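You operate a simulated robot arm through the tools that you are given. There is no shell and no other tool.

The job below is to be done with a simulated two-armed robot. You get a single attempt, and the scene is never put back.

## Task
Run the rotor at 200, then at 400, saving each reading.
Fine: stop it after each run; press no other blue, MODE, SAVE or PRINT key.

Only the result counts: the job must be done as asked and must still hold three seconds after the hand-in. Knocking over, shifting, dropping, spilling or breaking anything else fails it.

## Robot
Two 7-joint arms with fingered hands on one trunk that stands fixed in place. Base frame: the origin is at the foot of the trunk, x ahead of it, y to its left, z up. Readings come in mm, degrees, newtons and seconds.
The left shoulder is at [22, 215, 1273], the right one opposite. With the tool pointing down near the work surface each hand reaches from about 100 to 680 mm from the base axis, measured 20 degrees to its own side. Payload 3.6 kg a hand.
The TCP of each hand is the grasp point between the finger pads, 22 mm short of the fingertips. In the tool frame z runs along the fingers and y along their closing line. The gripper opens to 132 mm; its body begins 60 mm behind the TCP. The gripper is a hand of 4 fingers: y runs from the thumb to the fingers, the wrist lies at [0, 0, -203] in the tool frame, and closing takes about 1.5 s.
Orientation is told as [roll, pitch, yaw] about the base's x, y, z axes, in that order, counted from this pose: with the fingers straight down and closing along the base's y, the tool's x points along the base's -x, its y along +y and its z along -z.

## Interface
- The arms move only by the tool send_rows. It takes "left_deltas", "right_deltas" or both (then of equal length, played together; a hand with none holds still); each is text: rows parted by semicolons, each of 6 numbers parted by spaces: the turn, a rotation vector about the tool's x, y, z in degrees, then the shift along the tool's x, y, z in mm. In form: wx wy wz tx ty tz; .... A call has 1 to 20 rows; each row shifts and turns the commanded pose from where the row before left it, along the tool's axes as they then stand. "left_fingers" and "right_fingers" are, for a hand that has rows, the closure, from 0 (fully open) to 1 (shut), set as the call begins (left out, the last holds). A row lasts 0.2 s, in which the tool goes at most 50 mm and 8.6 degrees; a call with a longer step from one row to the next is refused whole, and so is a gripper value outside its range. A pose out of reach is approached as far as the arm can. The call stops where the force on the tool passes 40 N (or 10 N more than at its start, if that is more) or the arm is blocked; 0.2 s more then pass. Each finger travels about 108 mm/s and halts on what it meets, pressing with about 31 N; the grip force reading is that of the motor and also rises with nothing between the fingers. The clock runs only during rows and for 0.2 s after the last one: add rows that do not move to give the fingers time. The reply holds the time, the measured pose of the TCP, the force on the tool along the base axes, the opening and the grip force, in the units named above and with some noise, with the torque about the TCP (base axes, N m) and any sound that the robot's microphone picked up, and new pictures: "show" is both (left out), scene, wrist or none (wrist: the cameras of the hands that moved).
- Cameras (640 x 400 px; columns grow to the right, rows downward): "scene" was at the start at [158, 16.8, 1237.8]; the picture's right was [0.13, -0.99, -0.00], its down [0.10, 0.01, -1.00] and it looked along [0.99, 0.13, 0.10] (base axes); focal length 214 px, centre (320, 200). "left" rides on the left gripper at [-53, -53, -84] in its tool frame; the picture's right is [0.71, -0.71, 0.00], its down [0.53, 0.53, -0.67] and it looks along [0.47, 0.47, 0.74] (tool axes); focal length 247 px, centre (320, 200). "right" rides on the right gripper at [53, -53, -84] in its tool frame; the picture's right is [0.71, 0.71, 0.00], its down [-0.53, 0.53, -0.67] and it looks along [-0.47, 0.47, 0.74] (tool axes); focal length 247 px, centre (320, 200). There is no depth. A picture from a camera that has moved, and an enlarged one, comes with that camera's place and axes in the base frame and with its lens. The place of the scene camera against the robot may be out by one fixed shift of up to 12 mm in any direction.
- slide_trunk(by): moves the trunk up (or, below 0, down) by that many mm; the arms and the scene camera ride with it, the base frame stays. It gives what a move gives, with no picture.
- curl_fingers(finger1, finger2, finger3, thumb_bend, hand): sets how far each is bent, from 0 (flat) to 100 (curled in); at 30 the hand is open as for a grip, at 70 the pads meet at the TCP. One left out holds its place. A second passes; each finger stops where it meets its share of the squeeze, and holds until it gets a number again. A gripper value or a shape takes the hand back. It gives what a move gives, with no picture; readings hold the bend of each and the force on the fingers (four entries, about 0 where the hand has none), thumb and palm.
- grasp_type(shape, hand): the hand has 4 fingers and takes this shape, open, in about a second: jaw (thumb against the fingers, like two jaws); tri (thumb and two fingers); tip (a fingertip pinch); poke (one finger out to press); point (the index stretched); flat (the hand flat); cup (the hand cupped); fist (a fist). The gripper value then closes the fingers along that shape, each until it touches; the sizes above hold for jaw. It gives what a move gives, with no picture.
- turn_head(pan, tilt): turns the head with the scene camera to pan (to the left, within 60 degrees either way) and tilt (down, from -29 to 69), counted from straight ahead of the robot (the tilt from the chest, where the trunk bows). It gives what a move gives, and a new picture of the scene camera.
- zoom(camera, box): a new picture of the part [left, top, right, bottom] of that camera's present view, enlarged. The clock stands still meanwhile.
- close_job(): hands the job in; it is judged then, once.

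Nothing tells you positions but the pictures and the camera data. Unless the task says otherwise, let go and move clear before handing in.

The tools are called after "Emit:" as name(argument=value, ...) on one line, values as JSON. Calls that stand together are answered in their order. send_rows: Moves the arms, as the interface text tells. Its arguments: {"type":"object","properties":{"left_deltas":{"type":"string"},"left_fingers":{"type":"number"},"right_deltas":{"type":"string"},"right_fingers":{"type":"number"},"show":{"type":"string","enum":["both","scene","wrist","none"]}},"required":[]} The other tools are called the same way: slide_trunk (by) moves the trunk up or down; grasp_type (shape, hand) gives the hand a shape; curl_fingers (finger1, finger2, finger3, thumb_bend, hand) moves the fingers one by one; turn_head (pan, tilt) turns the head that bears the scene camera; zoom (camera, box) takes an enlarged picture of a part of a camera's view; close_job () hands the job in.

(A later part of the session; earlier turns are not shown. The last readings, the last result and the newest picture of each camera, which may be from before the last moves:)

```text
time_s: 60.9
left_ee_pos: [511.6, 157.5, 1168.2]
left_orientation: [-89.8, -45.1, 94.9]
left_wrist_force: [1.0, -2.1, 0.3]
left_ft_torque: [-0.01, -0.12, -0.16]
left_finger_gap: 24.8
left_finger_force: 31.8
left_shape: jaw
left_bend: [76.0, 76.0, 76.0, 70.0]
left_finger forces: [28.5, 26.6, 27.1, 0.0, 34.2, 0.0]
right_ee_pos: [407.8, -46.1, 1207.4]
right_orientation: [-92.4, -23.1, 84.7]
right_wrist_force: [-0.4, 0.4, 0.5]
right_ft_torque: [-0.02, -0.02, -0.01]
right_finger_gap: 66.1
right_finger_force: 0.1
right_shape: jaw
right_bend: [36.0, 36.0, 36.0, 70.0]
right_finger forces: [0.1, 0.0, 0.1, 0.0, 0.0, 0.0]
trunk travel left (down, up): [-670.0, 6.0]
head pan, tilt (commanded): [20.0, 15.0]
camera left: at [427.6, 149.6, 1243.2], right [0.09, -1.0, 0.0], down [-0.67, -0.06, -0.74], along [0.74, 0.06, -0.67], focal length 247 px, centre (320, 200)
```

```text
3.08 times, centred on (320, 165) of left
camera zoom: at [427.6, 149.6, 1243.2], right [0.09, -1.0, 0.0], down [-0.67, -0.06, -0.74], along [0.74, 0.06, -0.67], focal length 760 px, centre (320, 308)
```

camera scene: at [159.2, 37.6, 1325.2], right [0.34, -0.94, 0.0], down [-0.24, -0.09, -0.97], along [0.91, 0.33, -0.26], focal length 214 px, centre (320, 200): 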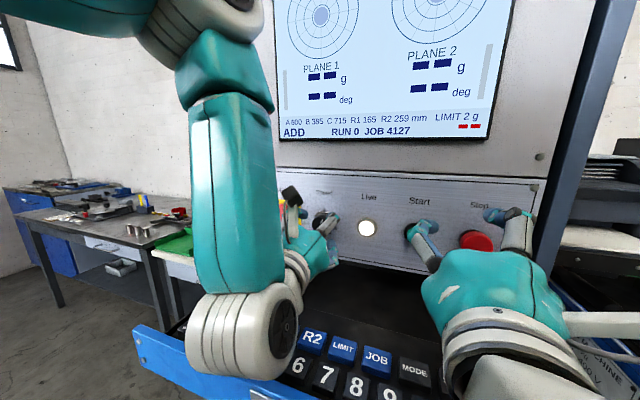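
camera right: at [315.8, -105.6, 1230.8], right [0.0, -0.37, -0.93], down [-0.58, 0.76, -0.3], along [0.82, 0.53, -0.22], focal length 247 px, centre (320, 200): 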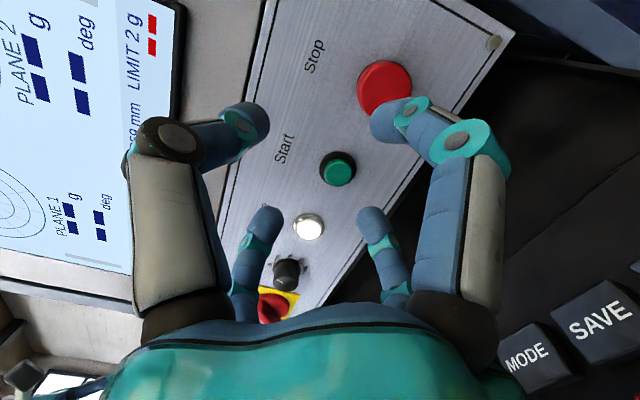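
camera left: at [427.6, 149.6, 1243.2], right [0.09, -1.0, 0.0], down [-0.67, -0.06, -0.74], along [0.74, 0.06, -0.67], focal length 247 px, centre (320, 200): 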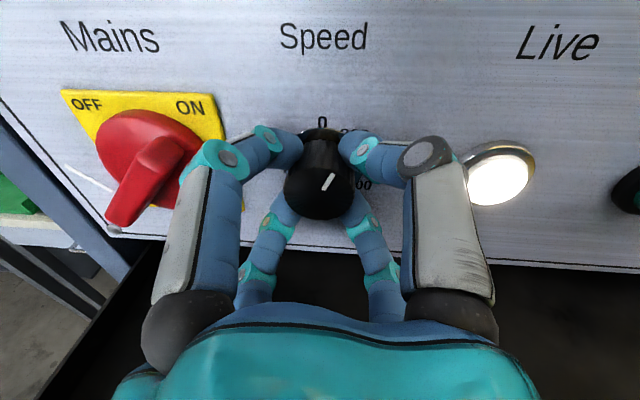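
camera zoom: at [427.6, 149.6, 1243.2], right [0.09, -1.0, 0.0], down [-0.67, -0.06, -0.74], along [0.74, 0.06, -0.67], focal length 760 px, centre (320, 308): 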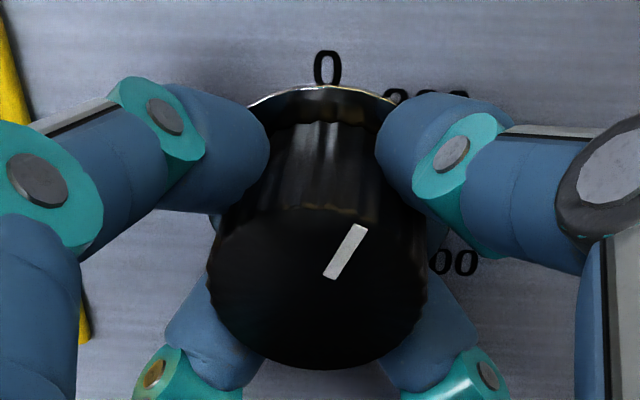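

The grip is firm on all four fingers, and the pointer is at about 24°. I'll turn it about 16 degrees clockwise toward 200 and check.

Emit:
send_rows(left_deltas="0 0 4 0 0 0; 0 0 4 0 0 0; 0 0 4 0 0 0; 0 0 4 0 0 0; 0 0 0 0 0 0; 0 0 0 0 0 0", show="wrist")

Emit:
zoom(camera="left", box=[240, 100, 400, 230])

```text
time_s: 62.3
left_ee_pos: [510.4, 157.6, 1166.8]
left_orientation: [-89.8, -61.1, 94.7]
left_wrist_force: [3.0, 2.3, 1.6]
left_ft_torque: [-0.02, -0.21, -0.17]
left_finger_gap: 24.9
left_finger_force: 31.2
left_shape: jaw
left_bend: [76.0, 76.0, 76.0, 70.0]
left_finger forces: [31.1, 27.1, 26.2, 0.1, 35.1, 0.0]
right_ee_pos: [408.0, -45.9, 1206.7]
right_orientation: [-92.4, -23.0, 84.7]
right_wrist_force: [-0.5, -0.4, -0.1]
right_ft_torque: [0.03, 0.0, -0.01]
right_finger_gap: 66.1
right_finger_force: 0.1
right_shape: jaw
right_bend: [36.0, 36.0, 36.0, 70.0]
right_finger forces: [0.0, 0.1, 0.1, 0.0, 0.1, 0.0]
trunk travel left (down, up): [-670.0, 6.0]
head pan, tilt (commanded): [20.0, 15.0]
camera left: at [429.2, 129.1, 1240.3], right [0.08, -0.96, -0.28], down [-0.69, 0.15, -0.71], along [0.72, 0.25, -0.64], focal length 247 px, centre (320, 200)
```

left: 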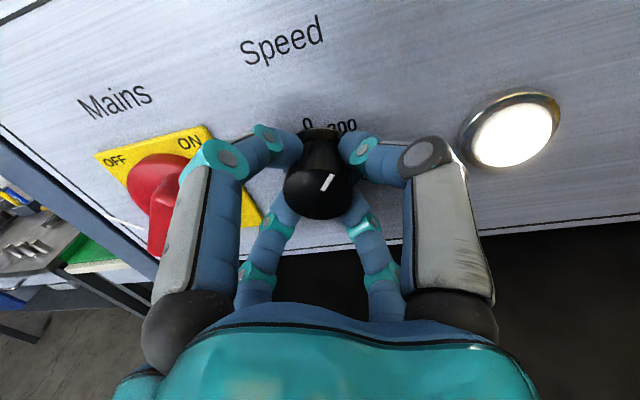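

```text
3.08 times, centred on (320, 165) of left
camera zoom: at [429.2, 129.1, 1240.3], right [0.08, -0.96, -0.28], down [-0.69, 0.15, -0.71], along [0.72, 0.25, -0.64], focal length 760 px, centre (320, 308)
```

zoom: 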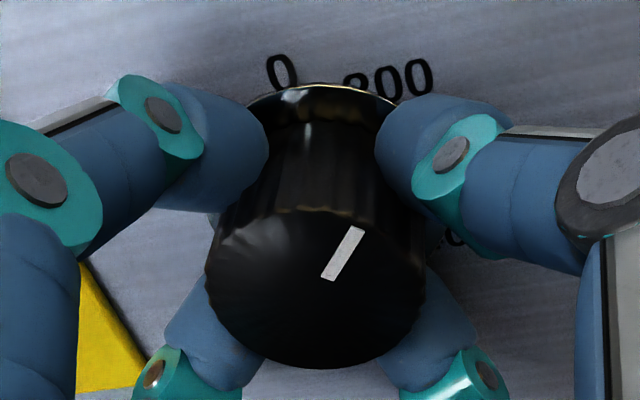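

The pointer now measures about 41°, which matches the 200 label. I'll open the fingers, back straight off and look again.

Emit:
send_rows(left_deltas="0 0 0 0 0 0; 0 0 0 0 0 0; 0 0 0 0 0 0; 0 0 0 0 0 -10; 0 0 0 0 0 -15; 0 0 0 0 0 -15; 0 0 0 0 0 -15; 0 0 0 0 0 0; 0 0 0 0 0 0", left_fingers=0.6, show="wrist")

Emit:
zoom(camera="left", box=[240, 60, 400, 180])

```text
time_s: 64.3
left_ee_pos: [456.6, 153.9, 1168.9]
left_orientation: [-89.7, -61.1, 94.8]
left_wrist_force: [0.6, 0.1, 0.2]
left_ft_torque: [-0.01, 0.02, -0.01]
left_finger_gap: 52.5
left_finger_force: 0.0
left_shape: jaw
left_bend: [41.0, 41.0, 41.0, 70.0]
left_finger forces: [0.0, 0.0, 0.0, 0.0, 0.0, 0.0]
right_ee_pos: [408.1, -46.7, 1207.6]
right_orientation: [-92.5, -23.0, 84.8]
right_wrist_force: [-0.6, 0.5, 0.3]
right_ft_torque: [0.04, -0.01, -0.02]
right_finger_gap: 65.9
right_finger_force: 0.0
right_shape: jaw
right_bend: [36.0, 36.0, 36.0, 70.0]
right_finger forces: [0.1, 0.0, 0.0, 0.1, 0.0, 0.1]
trunk travel left (down, up): [-670.0, 6.0]
head pan, tilt (commanded): [20.0, 15.0]
camera left: at [374.8, 124.2, 1240.4], right [0.08, -0.96, -0.28], down [-0.69, 0.15, -0.71], along [0.72, 0.25, -0.64], focal length 247 px, centre (320, 200)
```

left: 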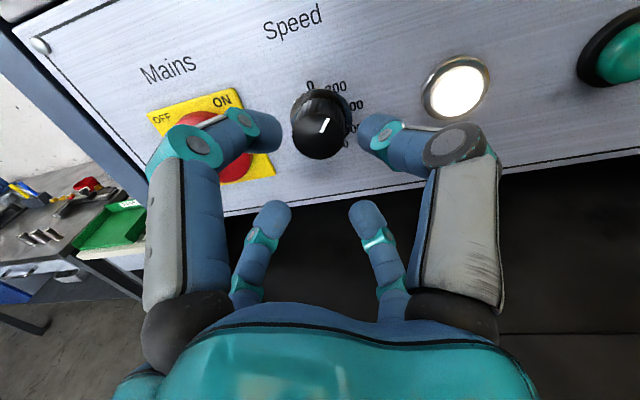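

```text
3.33 times, centred on (320, 120) of left
camera zoom: at [374.8, 124.2, 1240.4], right [0.08, -0.96, -0.28], down [-0.69, 0.15, -0.71], along [0.72, 0.25, -0.64], focal length 823 px, centre (320, 467)
```

zoom: 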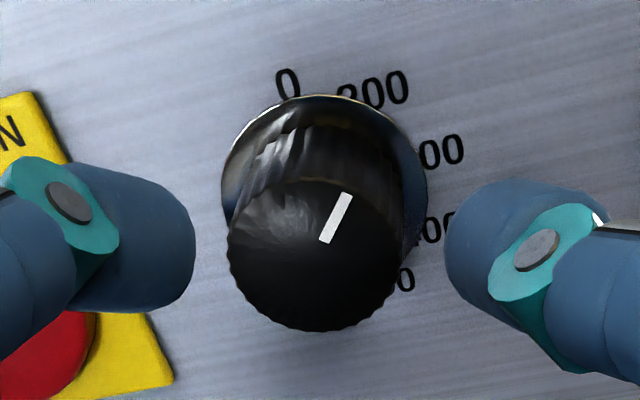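

The pointer measures about 40°, right at 200 (labels step 40° each: 200/300/400/500 at 40/80/120/160). Now I'll give the right hand its poking shape and see where the fingertip is.

Emit:
grasp_type(hand="right", shape="poke")

Emit:
send_rows(right_deltas="0 0 0 0 0 0", show="both")

```text
time_s: 65.2
left_ee_pos: [456.8, 153.9, 1167.9]
left_orientation: [-89.8, -61.2, 94.7]
left_wrist_force: [0.2, 0.4, 1.0]
left_ft_torque: [-0.01, 0.04, 0.0]
left_finger_gap: 52.5
left_finger_force: 0.1
left_shape: jaw
left_bend: [41.0, 41.0, 41.0, 70.0]
left_finger forces: [0.0, 0.0, 0.0, 0.1, 0.1, 0.1]
right_ee_pos: [408.3, -45.4, 1205.9]
right_orientation: [-92.5, -23.1, 84.7]
right_wrist_force: [-0.5, -1.6, -0.8]
right_ft_torque: [-0.03, 0.03, 0.02]
right_finger_gap: 0.0
right_finger_force: 0.0
right_shape: poke
right_bend: [100.0, 100.0, 100.0, 91.0]
right_finger forces: [0.0, 0.0, 0.0, 0.0, 0.0, 0.1]
trunk travel left (down, up): [-670.0, 6.0]
head pan, tilt (commanded): [20.0, 15.0]
```

```text
time_s: 65.6
left_ee_pos: [456.8, 154.4, 1167.5]
left_orientation: [-89.7, -61.1, 94.7]
left_wrist_force: [-0.5, -1.2, -0.1]
left_ft_torque: [-0.03, 0.05, 0.05]
left_finger_gap: 52.7
left_finger_force: 0.1
left_shape: jaw
left_bend: [41.0, 41.0, 41.0, 70.0]
left_finger forces: [0.0, 0.1, 0.0, 0.1, 0.0, 0.0]
right_ee_pos: [408.6, -45.7, 1207.3]
right_orientation: [-92.6, -23.1, 84.7]
right_wrist_force: [0.0, 0.0, -0.3]
right_ft_torque: [-0.01, 0.01, -0.03]
right_finger_gap: 0.0
right_finger_force: 0.2
right_shape: poke
right_bend: [100.0, 100.0, 100.0, 91.0]
right_finger forces: [0.1, 0.1, 0.1, 0.1, 0.0, 0.1]
trunk travel left (down, up): [-670.0, 6.0]
head pan, tilt (commanded): [20.0, 15.0]
camera scene: at [159.2, 37.6, 1325.2], right [0.34, -0.94, 0.0], down [-0.24, -0.09, -0.97], along [0.91, 0.33, -0.26], focal length 214 px, centre (320, 200)
camera right: at [316.0, -105.1, 1231.2], right [0.0, -0.37, -0.93], down [-0.58, 0.76, -0.3], along [0.82, 0.53, -0.22], focal length 247 px, centre (320, 200)
```

scene: 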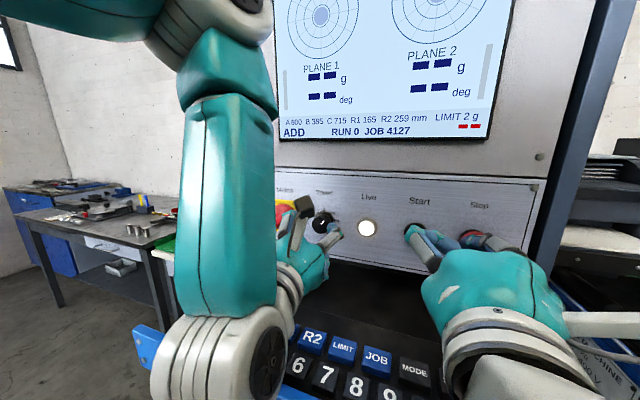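
right: 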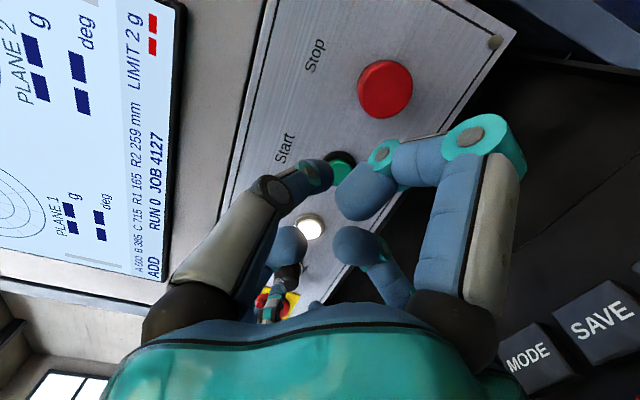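

Emit:
zoom(camera="right", box=[160, 100, 540, 340])

Emit:
zoom(camera="scene", box=[380, 200, 580, 330])

```text
1.67 times, centred on (350, 220) of right
camera zoom: at [316.0, -105.1, 1231.2], right [0.0, -0.37, -0.93], down [-0.58, 0.76, -0.3], along [0.82, 0.53, -0.22], focal length 412 px, centre (270, 167)
```

zoom: 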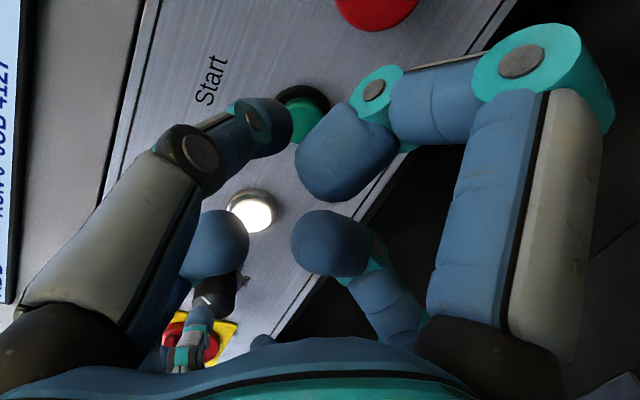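

```text
3.08 times, centred on (480, 265) of scene
camera zoom: at [159.2, 37.6, 1325.2], right [0.34, -0.94, 0.0], down [-0.24, -0.09, -0.97], along [0.91, 0.33, -0.26], focal length 660 px, centre (-172, 0)
```

zoom: 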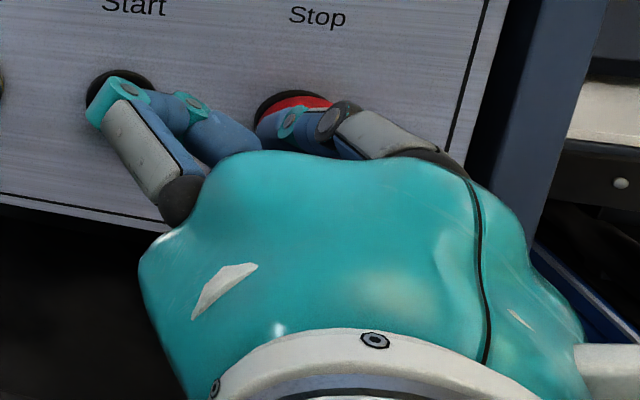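

This shape shows no clearly extended finger. I'll try the pointing shape instead.

Emit:
grasp_type(hand="right", shape="point")

Emit:
zoom(camera="right", box=[0, 0, 640, 400])

Emit:
zoom(camera="scene", box=[380, 180, 600, 330])

```text
time_s: 66.5
left_ee_pos: [456.6, 154.0, 1167.5]
left_orientation: [-89.6, -61.1, 94.7]
left_wrist_force: [0.3, 0.0, -0.1]
left_ft_torque: [-0.01, -0.02, 0.04]
left_finger_gap: 52.7
left_finger_force: 0.1
left_shape: jaw
left_bend: [41.0, 41.0, 41.0, 70.0]
left_finger forces: [0.0, 0.0, 0.0, 0.0, 0.0, 0.1]
right_ee_pos: [409.9, -46.3, 1205.7]
right_orientation: [-92.5, -23.0, 84.7]
right_wrist_force: [-0.2, 0.1, 0.4]
right_ft_torque: [0.0, -0.02, 0.02]
right_finger_gap: 126.0
right_finger_force: 0.0
right_shape: point
right_bend: [70.0, 100.0, 100.0, 81.0]
right_finger forces: [0.1, 0.0, 0.0, 0.0, 0.0, 0.0]
trunk travel left (down, up): [-670.0, 6.0]
head pan, tilt (commanded): [20.0, 15.0]
```

```text
1.00 times, centred on (320, 200) of right (not enlarged: the box is as wide or as high as the picture)
camera zoom: at [316.0, -105.1, 1231.3], right [0.0, -0.37, -0.93], down [-0.58, 0.76, -0.3], along [0.82, 0.53, -0.22], focal length 247 px, centre (320, 200)
```

zoom: 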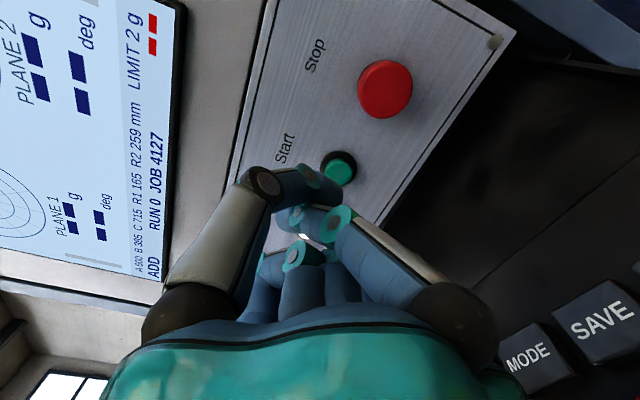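

```text
2.67 times, centred on (490, 255) of scene
camera zoom: at [159.2, 37.6, 1325.2], right [0.34, -0.94, 0.0], down [-0.24, -0.09, -0.97], along [0.91, 0.33, -0.26], focal length 572 px, centre (-133, 53)
```

zoom: 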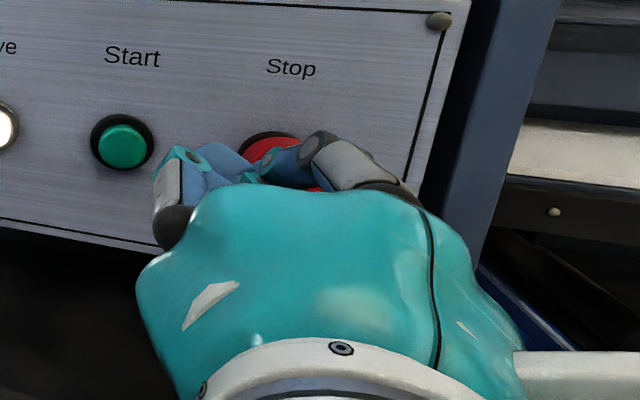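

Emit:
send_rows(right_deltas="0 0 0 0 0 0; 0 0 0 0 0 0; 0 0 0 0 0 0", show="wrist")

```text
time_s: 67.3
left_ee_pos: [456.0, 154.7, 1169.2]
left_orientation: [-89.8, -61.1, 94.7]
left_wrist_force: [-0.3, 0.5, 0.7]
left_ft_torque: [-0.03, 0.0, 0.01]
left_finger_gap: 52.6
left_finger_force: 0.0
left_shape: jaw
left_bend: [41.0, 41.0, 41.0, 70.0]
left_finger forces: [0.0, 0.0, 0.1, 0.1, 0.0, 0.0]
right_ee_pos: [408.0, -45.9, 1206.1]
right_orientation: [-92.5, -23.1, 84.8]
right_wrist_force: [0.1, 0.2, -0.2]
right_ft_torque: [0.01, -0.01, 0.0]
right_finger_gap: 126.2
right_finger_force: 0.1
right_shape: point
right_bend: [70.0, 100.0, 100.0, 81.0]
right_finger forces: [0.0, 0.1, 0.0, 0.0, 0.0, 0.0]
trunk travel left (down, up): [-670.0, 6.0]
head pan, tilt (commanded): [20.0, 15.0]
camera right: at [316.0, -105.1, 1231.2], right [0.0, -0.37, -0.93], down [-0.58, 0.76, -0.3], along [0.82, 0.53, -0.22], focal length 247 px, centre (320, 200)
```

right: 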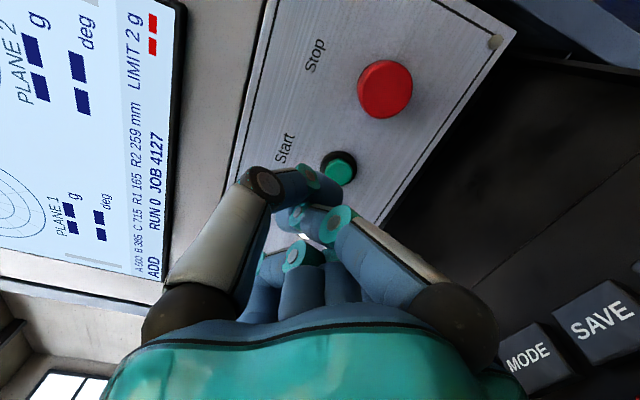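

Finger 1 is the one left reaching to the centre line here, with the thumb folded over it. I'll curl the thumb fully in and look again.

Emit:
curl_fingers(hand="right", finger1=60, finger2=100, finger3=100, thumb_bend=100)

Emit:
zoom(camera="right", box=[100, 100, 580, 400])

Emit:
zoom(camera="scene", box=[380, 180, 600, 330])

```text
time_s: 68.3
left_ee_pos: [456.4, 153.0, 1168.5]
left_orientation: [-89.7, -61.2, 94.7]
left_wrist_force: [0.4, 1.0, 0.7]
left_ft_torque: [0.02, 0.0, 0.03]
left_finger_gap: 52.4
left_finger_force: 0.1
left_shape: jaw
left_bend: [41.0, 41.0, 41.0, 70.0]
left_finger forces: [0.0, 0.0, 0.0, 0.1, 0.0, 0.0]
right_ee_pos: [408.5, -46.6, 1206.7]
right_orientation: [-92.5, -23.0, 84.6]
right_wrist_force: [0.0, -1.7, 0.0]
right_ft_torque: [0.01, 0.0, 0.02]
right_finger_gap: 11.6
right_finger_force: 0.1
right_shape: fingers
right_bend: [71.0, 100.0, 100.0, 84.0]
right_finger forces: [0.0, 0.1, 0.1, 0.0, 0.0, 0.0]
trunk travel left (down, up): [-670.0, 6.0]
head pan, tilt (commanded): [20.0, 15.0]
```

```text
1.33 times, centred on (340, 250) of right
camera zoom: at [316.0, -105.1, 1231.2], right [0.0, -0.37, -0.93], down [-0.58, 0.76, -0.3], along [0.82, 0.53, -0.22], focal length 329 px, centre (293, 133)
```

zoom: 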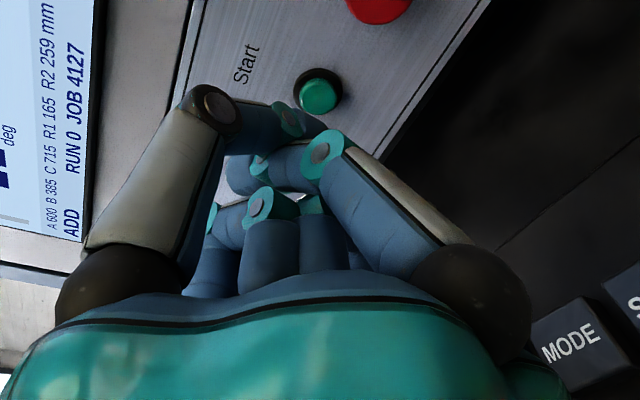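

```text
2.67 times, centred on (490, 255) of scene
camera zoom: at [159.2, 37.6, 1325.2], right [0.34, -0.94, 0.0], down [-0.24, -0.09, -0.97], along [0.91, 0.33, -0.26], focal length 572 px, centre (-133, 53)
```

zoom: 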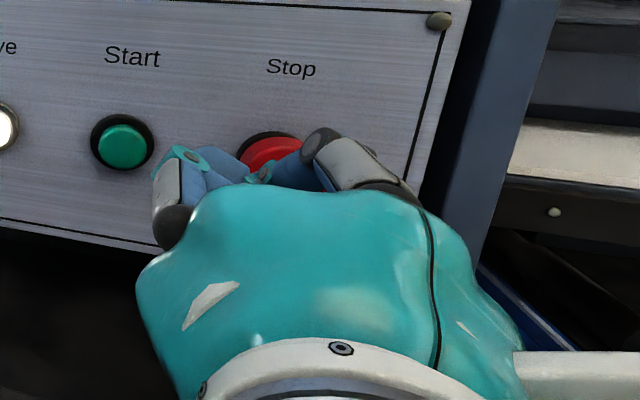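

Emit:
curl_fingers(hand="right", finger1=20, finger2=100, finger3=100, thumb_bend=100)

Emit:
zoom(camera="right", box=[0, 0, 640, 400])

Emit:
zoom(camera="scene", box=[380, 180, 600, 330])

```text
time_s: 69.3
left_ee_pos: [456.2, 153.9, 1168.3]
left_orientation: [-89.7, -61.2, 94.8]
left_wrist_force: [0.8, 0.3, -0.2]
left_ft_torque: [0.02, 0.0, 0.0]
left_finger_gap: 52.5
left_finger_force: 0.1
left_shape: jaw
left_bend: [41.0, 41.0, 41.0, 70.0]
left_finger forces: [0.0, 0.1, 0.0, 0.0, 0.0, 0.1]
right_ee_pos: [409.2, -45.7, 1206.5]
right_orientation: [-92.5, -23.1, 84.6]
right_wrist_force: [-0.9, 0.0, -0.3]
right_ft_torque: [0.01, 0.0, -0.03]
right_finger_gap: 11.2
right_finger_force: 0.1
right_shape: fingers
right_bend: [70.0, 100.0, 100.0, 85.0]
right_finger forces: [0.1, 0.1, 0.0, 0.1, 0.0, 0.0]
trunk travel left (down, up): [-670.0, 6.0]
head pan, tilt (commanded): [20.0, 15.0]
```

```text
1.00 times, centred on (320, 200) of right (not enlarged: the box is as wide or as high as the picture)
camera zoom: at [316.0, -105.1, 1231.3], right [0.0, -0.37, -0.93], down [-0.58, 0.76, -0.3], along [0.82, 0.53, -0.22], focal length 247 px, centre (320, 200)
```

zoom: 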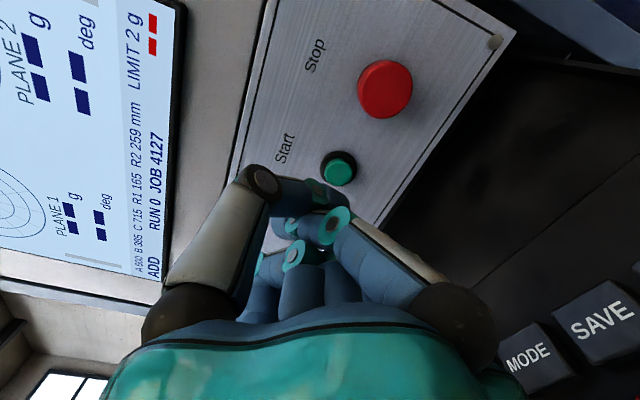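

```text
2.67 times, centred on (490, 255) of scene
camera zoom: at [159.2, 37.6, 1325.2], right [0.34, -0.94, 0.0], down [-0.24, -0.09, -0.97], along [0.91, 0.33, -0.26], focal length 572 px, centre (-133, 53)
```

zoom: 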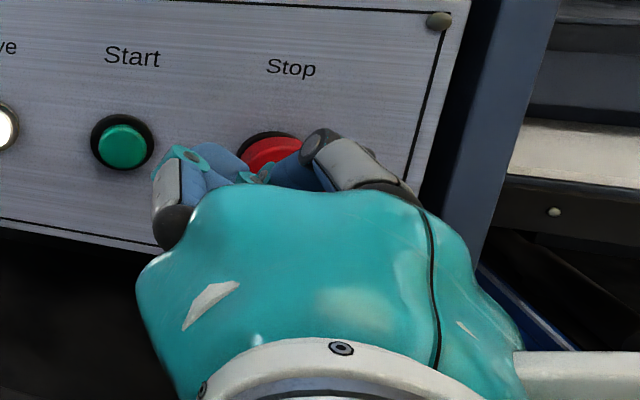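

Finger 1 seems trapped under the thumb. I'll open the whole hand and then curl only the others.

Emit:
grasp_type(hand="right", shape="jaw")

Emit:
curl_fingers(hand="right", finger1=30, finger2=100, finger3=100)

Emit:
zoom(camera="right", box=[0, 0, 640, 400])

Emit:
zoom(camera="scene", box=[380, 180, 600, 330])

```text
time_s: 70.2
left_ee_pos: [457.5, 153.5, 1169.2]
left_orientation: [-89.7, -61.1, 94.7]
left_wrist_force: [-0.7, 0.3, 1.4]
left_ft_torque: [0.0, -0.03, -0.01]
left_finger_gap: 52.9
left_finger_force: 0.1
left_shape: jaw
left_bend: [41.0, 41.0, 41.0, 70.0]
left_finger forces: [0.1, 0.1, 0.0, 0.1, 0.1, 0.1]
right_ee_pos: [408.6, -44.7, 1206.8]
right_orientation: [-92.4, -23.1, 84.8]
right_wrist_force: [-0.2, -0.1, 0.6]
right_ft_torque: [0.01, -0.01, -0.01]
right_finger_gap: 131.9
right_finger_force: 0.0
right_shape: jaw
right_bend: [30.0, 30.0, 30.0, 30.0]
right_finger forces: [0.0, 0.0, 0.1, 0.0, 0.0, 0.0]
trunk travel left (down, up): [-670.0, 6.0]
head pan, tilt (commanded): [20.0, 15.0]
```

```text
time_s: 71.2
left_ee_pos: [456.9, 153.6, 1167.7]
left_orientation: [-89.7, -61.1, 94.7]
left_wrist_force: [-0.1, 0.8, -0.2]
left_ft_torque: [0.0, 0.02, 0.0]
left_finger_gap: 52.4
left_finger_force: 0.1
left_shape: jaw
left_bend: [41.0, 41.0, 41.0, 70.0]
left_finger forces: [0.0, 0.1, 0.0, 0.0, 0.1, 0.1]
right_ee_pos: [408.2, -46.6, 1207.6]
right_orientation: [-92.4, -23.0, 84.8]
right_wrist_force: [0.1, 0.2, 0.0]
right_ft_torque: [0.0, -0.02, -0.01]
right_finger_gap: 87.5
right_finger_force: 0.1
right_shape: fingers
right_bend: [30.0, 78.0, 78.0, 30.0]
right_finger forces: [0.0, 0.0, 0.0, 0.0, 0.1, 0.0]
trunk travel left (down, up): [-670.0, 6.0]
head pan, tilt (commanded): [20.0, 15.0]
```

```text
1.00 times, centred on (320, 200) of right (not enlarged: the box is as wide or as high as the picture)
camera zoom: at [316.0, -105.1, 1231.3], right [0.0, -0.37, -0.93], down [-0.58, 0.76, -0.3], along [0.82, 0.53, -0.22], focal length 247 px, centre (320, 200)
```

zoom: 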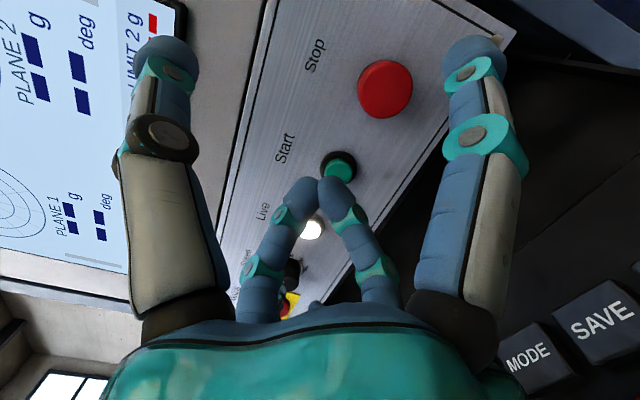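

```text
2.67 times, centred on (490, 255) of scene
camera zoom: at [159.2, 37.6, 1325.2], right [0.34, -0.94, 0.0], down [-0.24, -0.09, -0.97], along [0.91, 0.33, -0.26], focal length 572 px, centre (-133, 53)
```

zoom: 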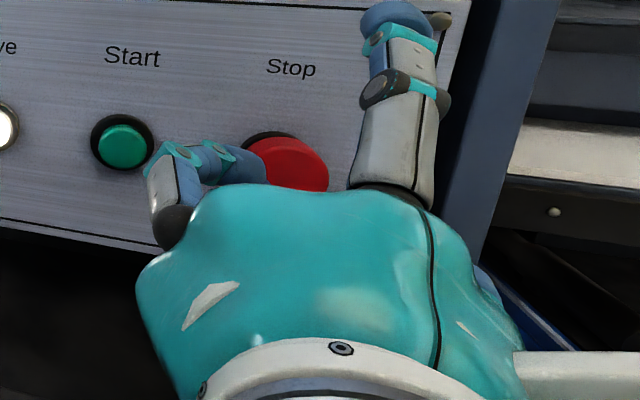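

So finger 1 is the lower-right one. Looking back at the poke shape, the thumb tip reached the tool axis about 20 mm ahead of the TCP with the other fingers folded behind it, so it does work. I'll set it again.

Emit:
grasp_type(hand="right", shape="jaw")

Emit:
grasp_type(hand="right", shape="poke")

Emit:
zoom(camera="right", box=[160, 100, 540, 340])

Emit:
turn_head(pan=0, tilt=20)

```text
time_s: 72.1
left_ee_pos: [456.7, 153.9, 1167.9]
left_orientation: [-89.7, -61.1, 94.7]
left_wrist_force: [0.3, -0.4, -0.3]
left_ft_torque: [0.0, 0.05, 0.05]
left_finger_gap: 52.2
left_finger_force: 0.1
left_shape: jaw
left_bend: [41.0, 41.0, 41.0, 70.0]
left_finger forces: [0.1, 0.0, 0.0, 0.0, 0.0, 0.1]
right_ee_pos: [409.1, -45.1, 1206.2]
right_orientation: [-92.4, -23.1, 84.7]
right_wrist_force: [0.2, -0.9, 0.2]
right_ft_torque: [0.0, 0.0, -0.01]
right_finger_gap: 131.9
right_finger_force: 0.0
right_shape: jaw
right_bend: [30.0, 30.0, 30.0, 30.0]
right_finger forces: [0.1, 0.1, 0.0, 0.0, 0.0, 0.0]
trunk travel left (down, up): [-670.0, 6.0]
head pan, tilt (commanded): [20.0, 15.0]
```

```text
time_s: 73.0
left_ee_pos: [457.2, 154.1, 1167.7]
left_orientation: [-89.7, -61.1, 94.8]
left_wrist_force: [0.7, -0.8, -0.2]
left_ft_torque: [0.0, 0.01, -0.01]
left_finger_gap: 52.7
left_finger_force: 0.1
left_shape: jaw
left_bend: [41.0, 41.0, 41.0, 70.0]
left_finger forces: [0.0, 0.0, 0.1, 0.2, 0.0, 0.0]
right_ee_pos: [408.9, -45.8, 1205.6]
right_orientation: [-92.5, -23.0, 84.7]
right_wrist_force: [0.8, -0.8, -0.5]
right_ft_torque: [0.01, 0.05, -0.04]
right_finger_gap: 0.0
right_finger_force: 0.0
right_shape: poke
right_bend: [100.0, 100.0, 100.0, 91.0]
right_finger forces: [0.0, 0.1, 0.0, 0.1, 0.0, 0.0]
trunk travel left (down, up): [-670.0, 6.0]
head pan, tilt (commanded): [20.0, 15.0]
```

```text
1.67 times, centred on (350, 220) of right
camera zoom: at [316.0, -105.1, 1231.2], right [0.0, -0.37, -0.93], down [-0.58, 0.76, -0.3], along [0.82, 0.53, -0.22], focal length 412 px, centre (270, 167)
```

zoom: 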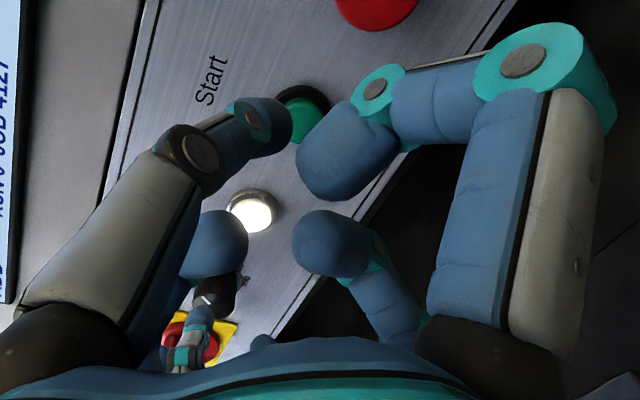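

```text
time_s: 73.9
left_ee_pos: [457.1, 152.7, 1168.5]
left_orientation: [-89.6, -61.1, 94.7]
left_wrist_force: [-0.2, 0.0, 0.1]
left_ft_torque: [-0.02, 0.02, -0.03]
left_finger_gap: 52.5
left_finger_force: 0.0
left_shape: jaw
left_bend: [41.0, 41.0, 41.0, 70.0]
left_finger forces: [0.0, 0.1, 0.0, 0.0, 0.0, 0.1]
right_ee_pos: [407.7, -45.5, 1207.1]
right_orientation: [-92.5, -23.1, 84.6]
right_wrist_force: [0.2, 0.0, 0.0]
right_ft_torque: [0.0, -0.02, 0.01]
right_finger_gap: 0.3
right_finger_force: 0.1
right_shape: poke
right_bend: [100.0, 100.0, 100.0, 91.0]
right_finger forces: [0.1, 0.0, 0.0, 0.0, 0.1, 0.0]
trunk travel left (down, up): [-670.0, 6.0]
head pan, tilt (commanded): [0.0, 20.0]
camera scene: at [164.6, 5.8, 1317.1], right [0.0, -1.0, 0.0], down [-0.34, 0.0, -0.94], along [0.94, 0.0, -0.34], focal length 214 px, centre (320, 200)
```

scene: 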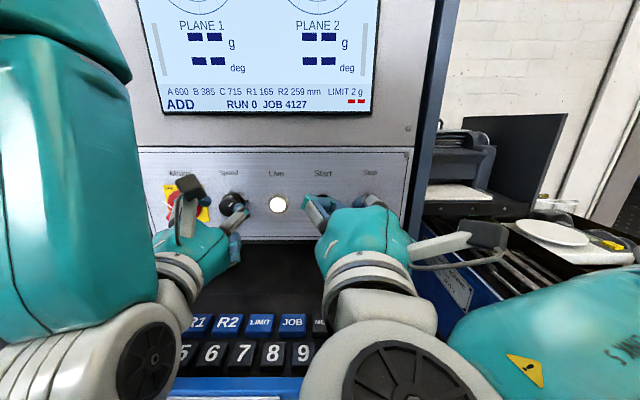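

The thumb tip is on the tool axis, clear ahead of the folded fingers. From two wrist views, Start is at about (528, -5, 1170). I'll square the right hand and line up in front of it.

Emit:
send_rows(right_deltas="-4.56 -4.87 0 0 0 0; 0 0 0 -7.8 16.7 15; 0 0 0 -7.8 16.7 15; 0 0 0 -7.7 16.7 15; 0 0 0 0 0 0; 0 0 0 0 0 0", show="both")

```text
time_s: 75.3
left_ee_pos: [457.1, 153.5, 1167.7]
left_orientation: [-89.7, -61.1, 94.7]
left_wrist_force: [0.0, -0.3, -0.5]
left_ft_torque: [0.03, 0.0, -0.03]
left_finger_gap: 52.5
left_finger_force: 0.1
left_shape: jaw
left_bend: [41.0, 41.0, 41.0, 70.0]
left_finger forces: [0.0, 0.0, 0.0, 0.1, 0.1, 0.0]
right_ee_pos: [452.4, -4.2, 1169.5]
right_orientation: [-89.9, -23.0, 89.9]
right_wrist_force: [0.1, 0.5, 0.3]
right_ft_torque: [0.01, -0.01, 0.0]
right_finger_gap: 0.0
right_finger_force: 0.2
right_shape: poke
right_bend: [100.0, 100.0, 100.0, 91.0]
right_finger forces: [0.0, 0.0, 0.0, 0.0, 0.1, 0.1]
trunk travel left (down, up): [-670.0, 6.0]
head pan, tilt (commanded): [0.0, 20.0]
camera scene: at [164.6, 5.9, 1317.0], right [0.0, -1.0, 0.0], down [-0.34, 0.0, -0.94], along [0.94, 0.0, -0.34], focal length 214 px, centre (320, 200)
camera right: at [368.8, -73.2, 1197.8], right [0.0, -0.38, -0.93], down [-0.67, 0.69, -0.28], along [0.74, 0.62, -0.25], focal length 247 px, centre (320, 200)
```

scene: 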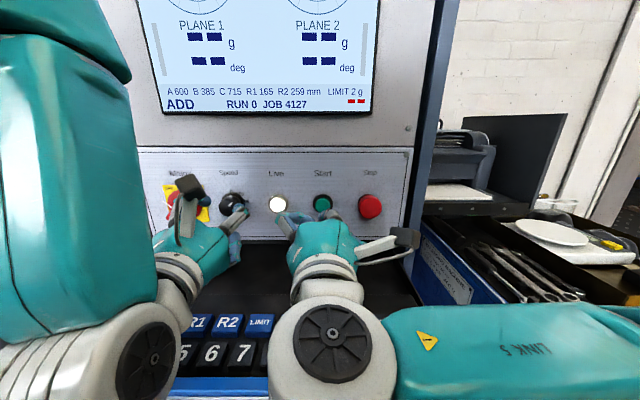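
right: 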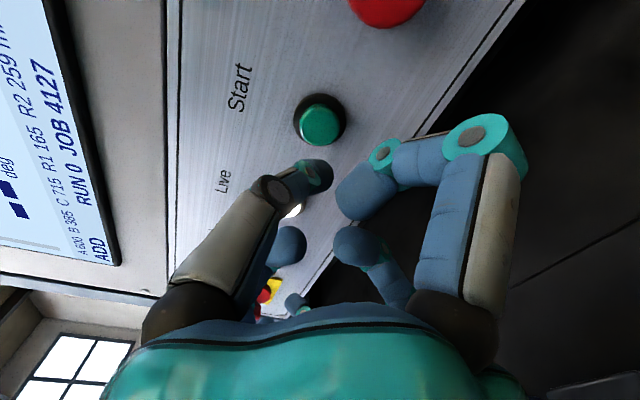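

The tool axis lines up exactly on Start. I'll tilt the head to see the whole screen, and advance the right hand to just short of the button.

Emit:
turn_head(pan=0, tilt=0)

Emit:
send_rows(right_deltas="0 0 0 0 0 15; 0 0 0 0 0 15; 0 0 0 0 0 10; 0 0 0 0 0 0; 0 0 0 0 0 0", show="both")

```text
time_s: 76.1
left_ee_pos: [456.5, 153.8, 1167.4]
left_orientation: [-89.6, -61.1, 94.7]
left_wrist_force: [-0.6, -0.1, -0.7]
left_ft_torque: [-0.01, 0.01, -0.01]
left_finger_gap: 52.6
left_finger_force: 0.2
left_shape: jaw
left_bend: [41.0, 41.0, 41.0, 70.0]
left_finger forces: [0.0, 0.0, 0.0, 0.0, 0.1, 0.0]
right_ee_pos: [452.1, -4.9, 1169.9]
right_orientation: [-89.9, -23.1, 90.0]
right_wrist_force: [0.2, 0.0, 0.1]
right_ft_torque: [0.01, -0.02, -0.01]
right_finger_gap: 0.2
right_finger_force: 0.1
right_shape: poke
right_bend: [100.0, 100.0, 100.0, 91.0]
right_finger forces: [0.0, 0.0, 0.0, 0.0, 0.1, 0.1]
trunk travel left (down, up): [-670.0, 6.0]
head pan, tilt (commanded): [0.0, 0.0]
camera scene: at [161.5, 5.7, 1349.3], right [0.0, -1.0, 0.0], down [0.0, 0.0, -1.0], along [1.0, 0.0, 0.0], focal length 214 px, centre (320, 200)
```

scene: 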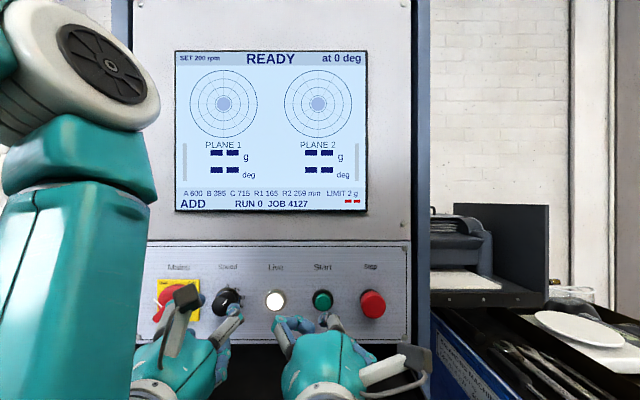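

```text
time_s: 77.3
left_ee_pos: [457.4, 154.5, 1168.5]
left_orientation: [-89.8, -61.1, 94.6]
left_wrist_force: [-0.6, -0.3, -0.6]
left_ft_torque: [0.01, -0.01, 0.02]
left_finger_gap: 52.3
left_finger_force: 0.1
left_shape: jaw
left_bend: [41.0, 41.0, 41.0, 70.0]
left_finger forces: [0.0, 0.0, 0.0, 0.1, 0.0, 0.0]
right_ee_pos: [493.0, -4.6, 1169.7]
right_orientation: [-89.9, -23.0, 90.1]
right_wrist_force: [0.0, 0.2, -0.3]
right_ft_torque: [0.0, 0.0, 0.03]
right_finger_gap: 0.2
right_finger_force: 0.1
right_shape: poke
right_bend: [100.0, 100.0, 100.0, 91.0]
right_finger forces: [0.0, 0.1, 0.1, 0.0, 0.0, 0.1]
trunk travel left (down, up): [-670.0, 6.0]
head pan, tilt (commanded): [0.0, 0.0]
camera scene: at [161.5, 5.7, 1349.3], right [0.0, -1.0, 0.0], down [0.0, 0.0, -1.0], along [1.0, 0.0, 0.0], focal length 214 px, centre (320, 200)
camera right: at [408.3, -73.5, 1197.6], right [0.0, -0.38, -0.93], down [-0.67, 0.69, -0.28], along [0.74, 0.62, -0.25], focal length 247 px, centre (320, 200)
```

scene: 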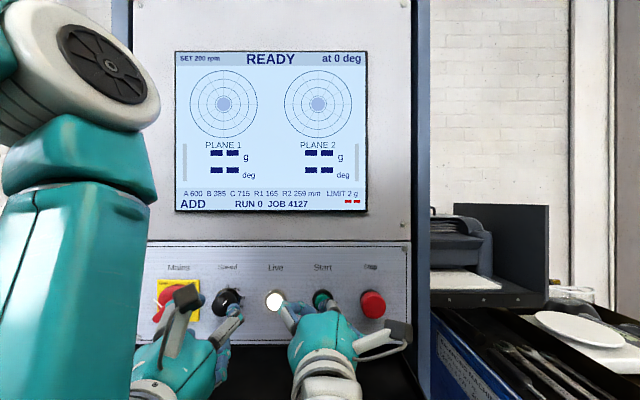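
right: 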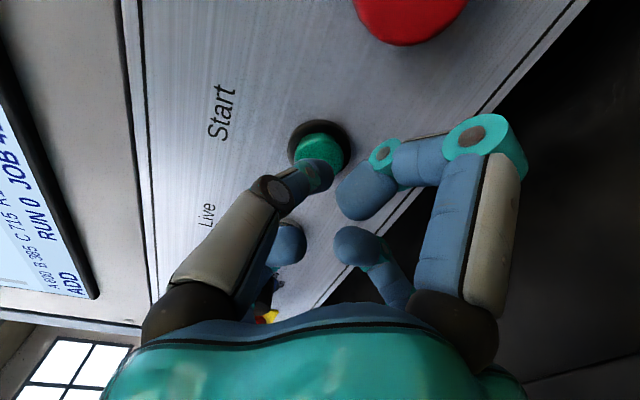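

The screen's top left shows the set speed, so I'll zoom to read it before pressing Start.

Emit:
zoom(camera="scene", box=[170, 45, 370, 215])

```text
2.35 times, centred on (270, 130) of scene
camera zoom: at [161.5, 5.7, 1349.3], right [0.0, -1.0, 0.0], down [0.0, 0.0, -1.0], along [1.0, 0.0, 0.0], focal length 505 px, centre (438, 365)
```

zoom: 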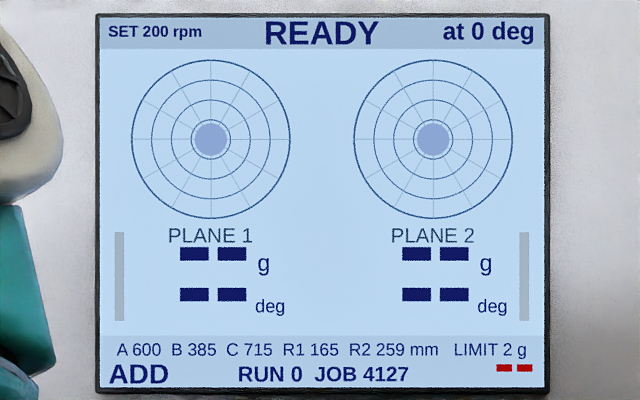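

SET 200 rpm is confirmed with READY. I'll press Start with small forward steps.

Emit:
send_rows(right_deltas="0 0 0 0 0 3; 0 0 0 0 0 3; 0 0 0 0 0 3; 0 0 0 0 0 3; 0 0 0 0 0 0", show="scene")

```text
time_s: 78.5
left_ee_pos: [456.1, 152.9, 1168.5]
left_orientation: [-89.7, -61.1, 94.7]
left_wrist_force: [0.3, -0.2, -0.3]
left_ft_torque: [-0.01, -0.01, -0.02]
left_finger_gap: 52.6
left_finger_force: 0.0
left_shape: jaw
left_bend: [41.0, 41.0, 41.0, 70.0]
left_finger forces: [0.0, 0.0, 0.1, 0.0, 0.0, 0.0]
right_ee_pos: [504.1, -6.2, 1168.9]
right_orientation: [-90.0, -23.0, 90.1]
right_wrist_force: [-3.1, -0.3, -0.6]
right_ft_torque: [-0.01, 0.01, 0.0]
right_finger_gap: 0.2
right_finger_force: 0.0
right_shape: poke
right_bend: [100.0, 100.0, 100.0, 91.0]
right_finger forces: [0.1, 0.0, 0.0, 0.0, 3.1, 0.0]
trunk travel left (down, up): [-670.0, 6.0]
head pan, tilt (commanded): [0.0, 0.0]
heard: click
camera scene: at [160.8, 5.7, 1349.4], right [0.0, -1.0, 0.0], down [0.0, 0.0, -1.0], along [1.0, 0.0, 0.0], focal length 214 px, centre (320, 200)
```

scene: 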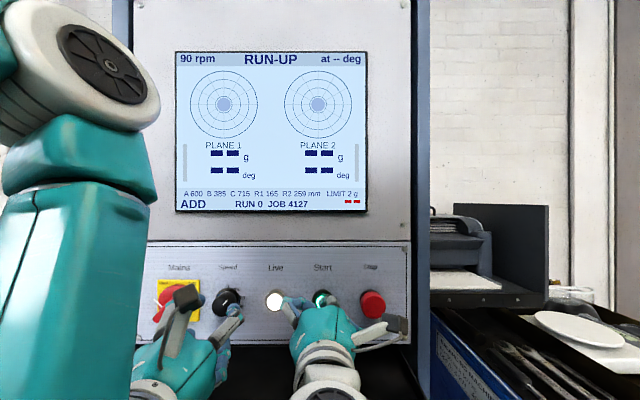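

A click, and the rotor is running up. I'll back off from Start and watch the screen.

Emit:
send_rows(right_deltas="0 0 0 0 0 -12; 0 0 0 0 0 -15; 0 0 0 0 0 -10; 0 0 0 0 0 0; 0 0 0 0 0 0; 0 0 0 0 0 0; 0 0 0 0 0 0; 0 0 0 0 0 0; 0 0 0 0 0 0; 0 0 0 0 0 0", show="scene")

Emit:
zoom(camera="scene", box=[170, 45, 370, 215])

```text
time_s: 80.7
left_ee_pos: [457.3, 152.9, 1169.1]
left_orientation: [-89.7, -61.1, 94.7]
left_wrist_force: [1.0, -0.3, 0.7]
left_ft_torque: [0.01, 0.01, 0.01]
left_finger_gap: 52.5
left_finger_force: 0.1
left_shape: jaw
left_bend: [41.0, 41.0, 41.0, 70.0]
left_finger forces: [0.1, 0.1, 0.1, 0.1, 0.1, 0.0]
right_ee_pos: [467.2, -4.2, 1170.9]
right_orientation: [-89.9, -23.0, 90.0]
right_wrist_force: [-0.3, -0.3, 0.2]
right_ft_torque: [0.02, 0.03, -0.04]
right_finger_gap: 0.0
right_finger_force: 0.0
right_shape: poke
right_bend: [100.0, 100.0, 100.0, 91.0]
right_finger forces: [0.0, 0.1, 0.0, 0.1, 0.0, 0.0]
trunk travel left (down, up): [-670.0, 6.0]
head pan, tilt (commanded): [0.0, 0.0]
camera scene: at [161.4, 5.7, 1349.3], right [0.0, -1.0, 0.0], down [0.0, 0.0, -1.0], along [1.0, 0.0, 0.0], focal length 214 px, centre (320, 200)
```

scene: 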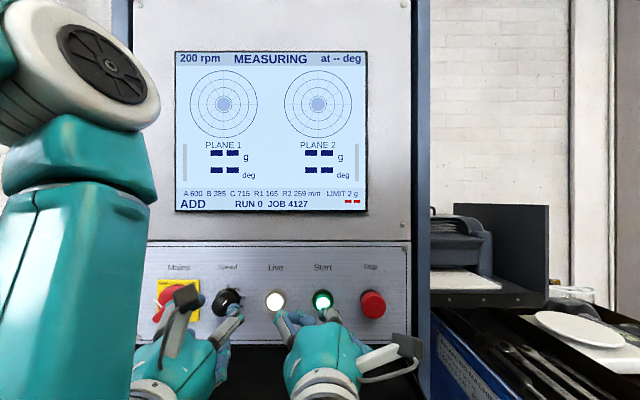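

```text
2.35 times, centred on (270, 130) of scene
camera zoom: at [161.4, 5.7, 1349.3], right [0.0, -1.0, 0.0], down [0.0, 0.0, -1.0], along [1.0, 0.0, 0.0], focal length 505 px, centre (438, 365)
```

zoom: 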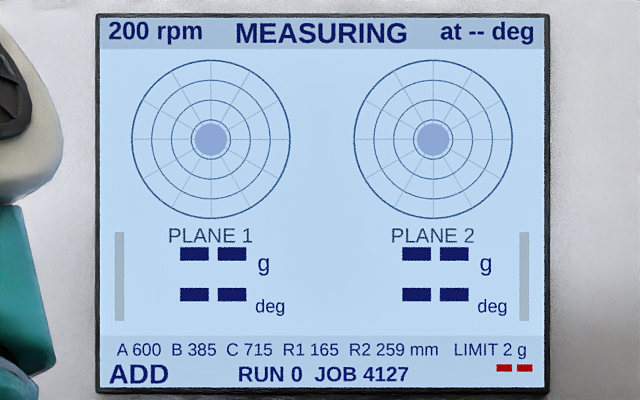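

It is measuring at 200 rpm. Meanwhile I'll move the right hand over in front of Stop, still well back.

Emit:
send_rows(right_deltas="0 0 0 19.1 -8.1 -2; 0 0 0 19.1 -8.1 -2; 0 0 0 19.1 -8.1 -2; 0 0 0 19.1 -8.1 -2; 0 0 0 0 0 0; 0 0 0 0 0 0; 0 0 0 0 0 0; 0 0 0 0 0 0; 0 0 0 0 0 0; 0 0 0 0 0 0", show="both")

Emit:
zoom(camera="scene", box=[170, 45, 370, 215])

```text
time_s: 82.9
left_ee_pos: [456.7, 153.8, 1168.4]
left_orientation: [-89.7, -61.1, 94.6]
left_wrist_force: [0.2, -0.4, -0.1]
left_ft_torque: [0.04, 0.02, 0.01]
left_finger_gap: 52.5
left_finger_force: 0.0
left_shape: jaw
left_bend: [41.0, 41.0, 41.0, 70.0]
left_finger forces: [0.0, 0.1, 0.0, 0.1, 0.0, 0.0]
right_ee_pos: [460.5, -88.3, 1169.2]
right_orientation: [-90.0, -23.0, 90.0]
right_wrist_force: [-0.9, -0.5, -0.5]
right_ft_torque: [0.02, -0.03, 0.01]
right_finger_gap: 0.1
right_finger_force: 0.0
right_shape: poke
right_bend: [100.0, 100.0, 100.0, 91.0]
right_finger forces: [0.1, 0.1, 0.1, 0.0, 0.1, 0.0]
trunk travel left (down, up): [-670.0, 6.0]
head pan, tilt (commanded): [0.0, 0.0]
camera scene: at [161.4, 5.6, 1349.3], right [0.0, -1.0, 0.0], down [0.0, 0.0, -1.0], along [1.0, 0.0, 0.0], focal length 214 px, centre (320, 200)
camera right: at [376.6, -157.5, 1197.4], right [0.0, -0.38, -0.93], down [-0.67, 0.69, -0.28], along [0.74, 0.62, -0.25], focal length 247 px, centre (320, 200)
```

scene: 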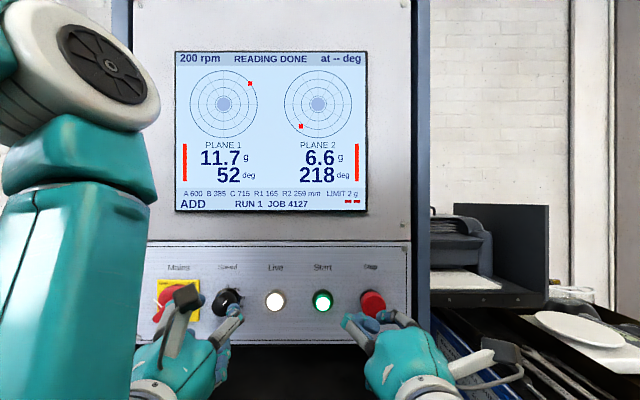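
right: 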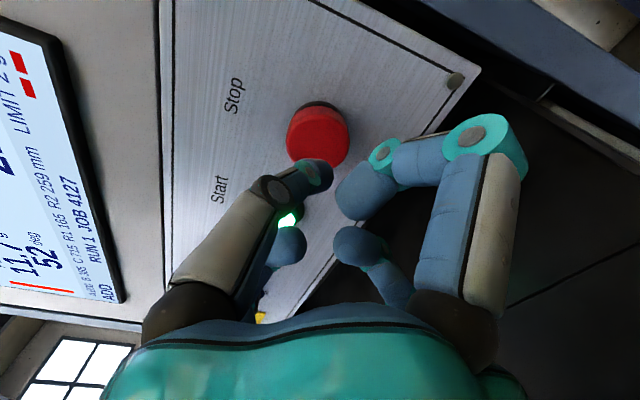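

```text
2.35 times, centred on (270, 130) of scene
camera zoom: at [161.4, 5.6, 1349.3], right [0.0, -1.0, 0.0], down [0.0, 0.0, -1.0], along [1.0, 0.0, 0.0], focal length 505 px, centre (438, 365)
```

zoom: 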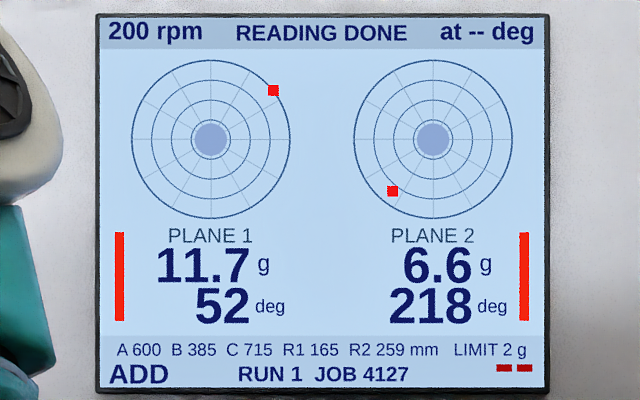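

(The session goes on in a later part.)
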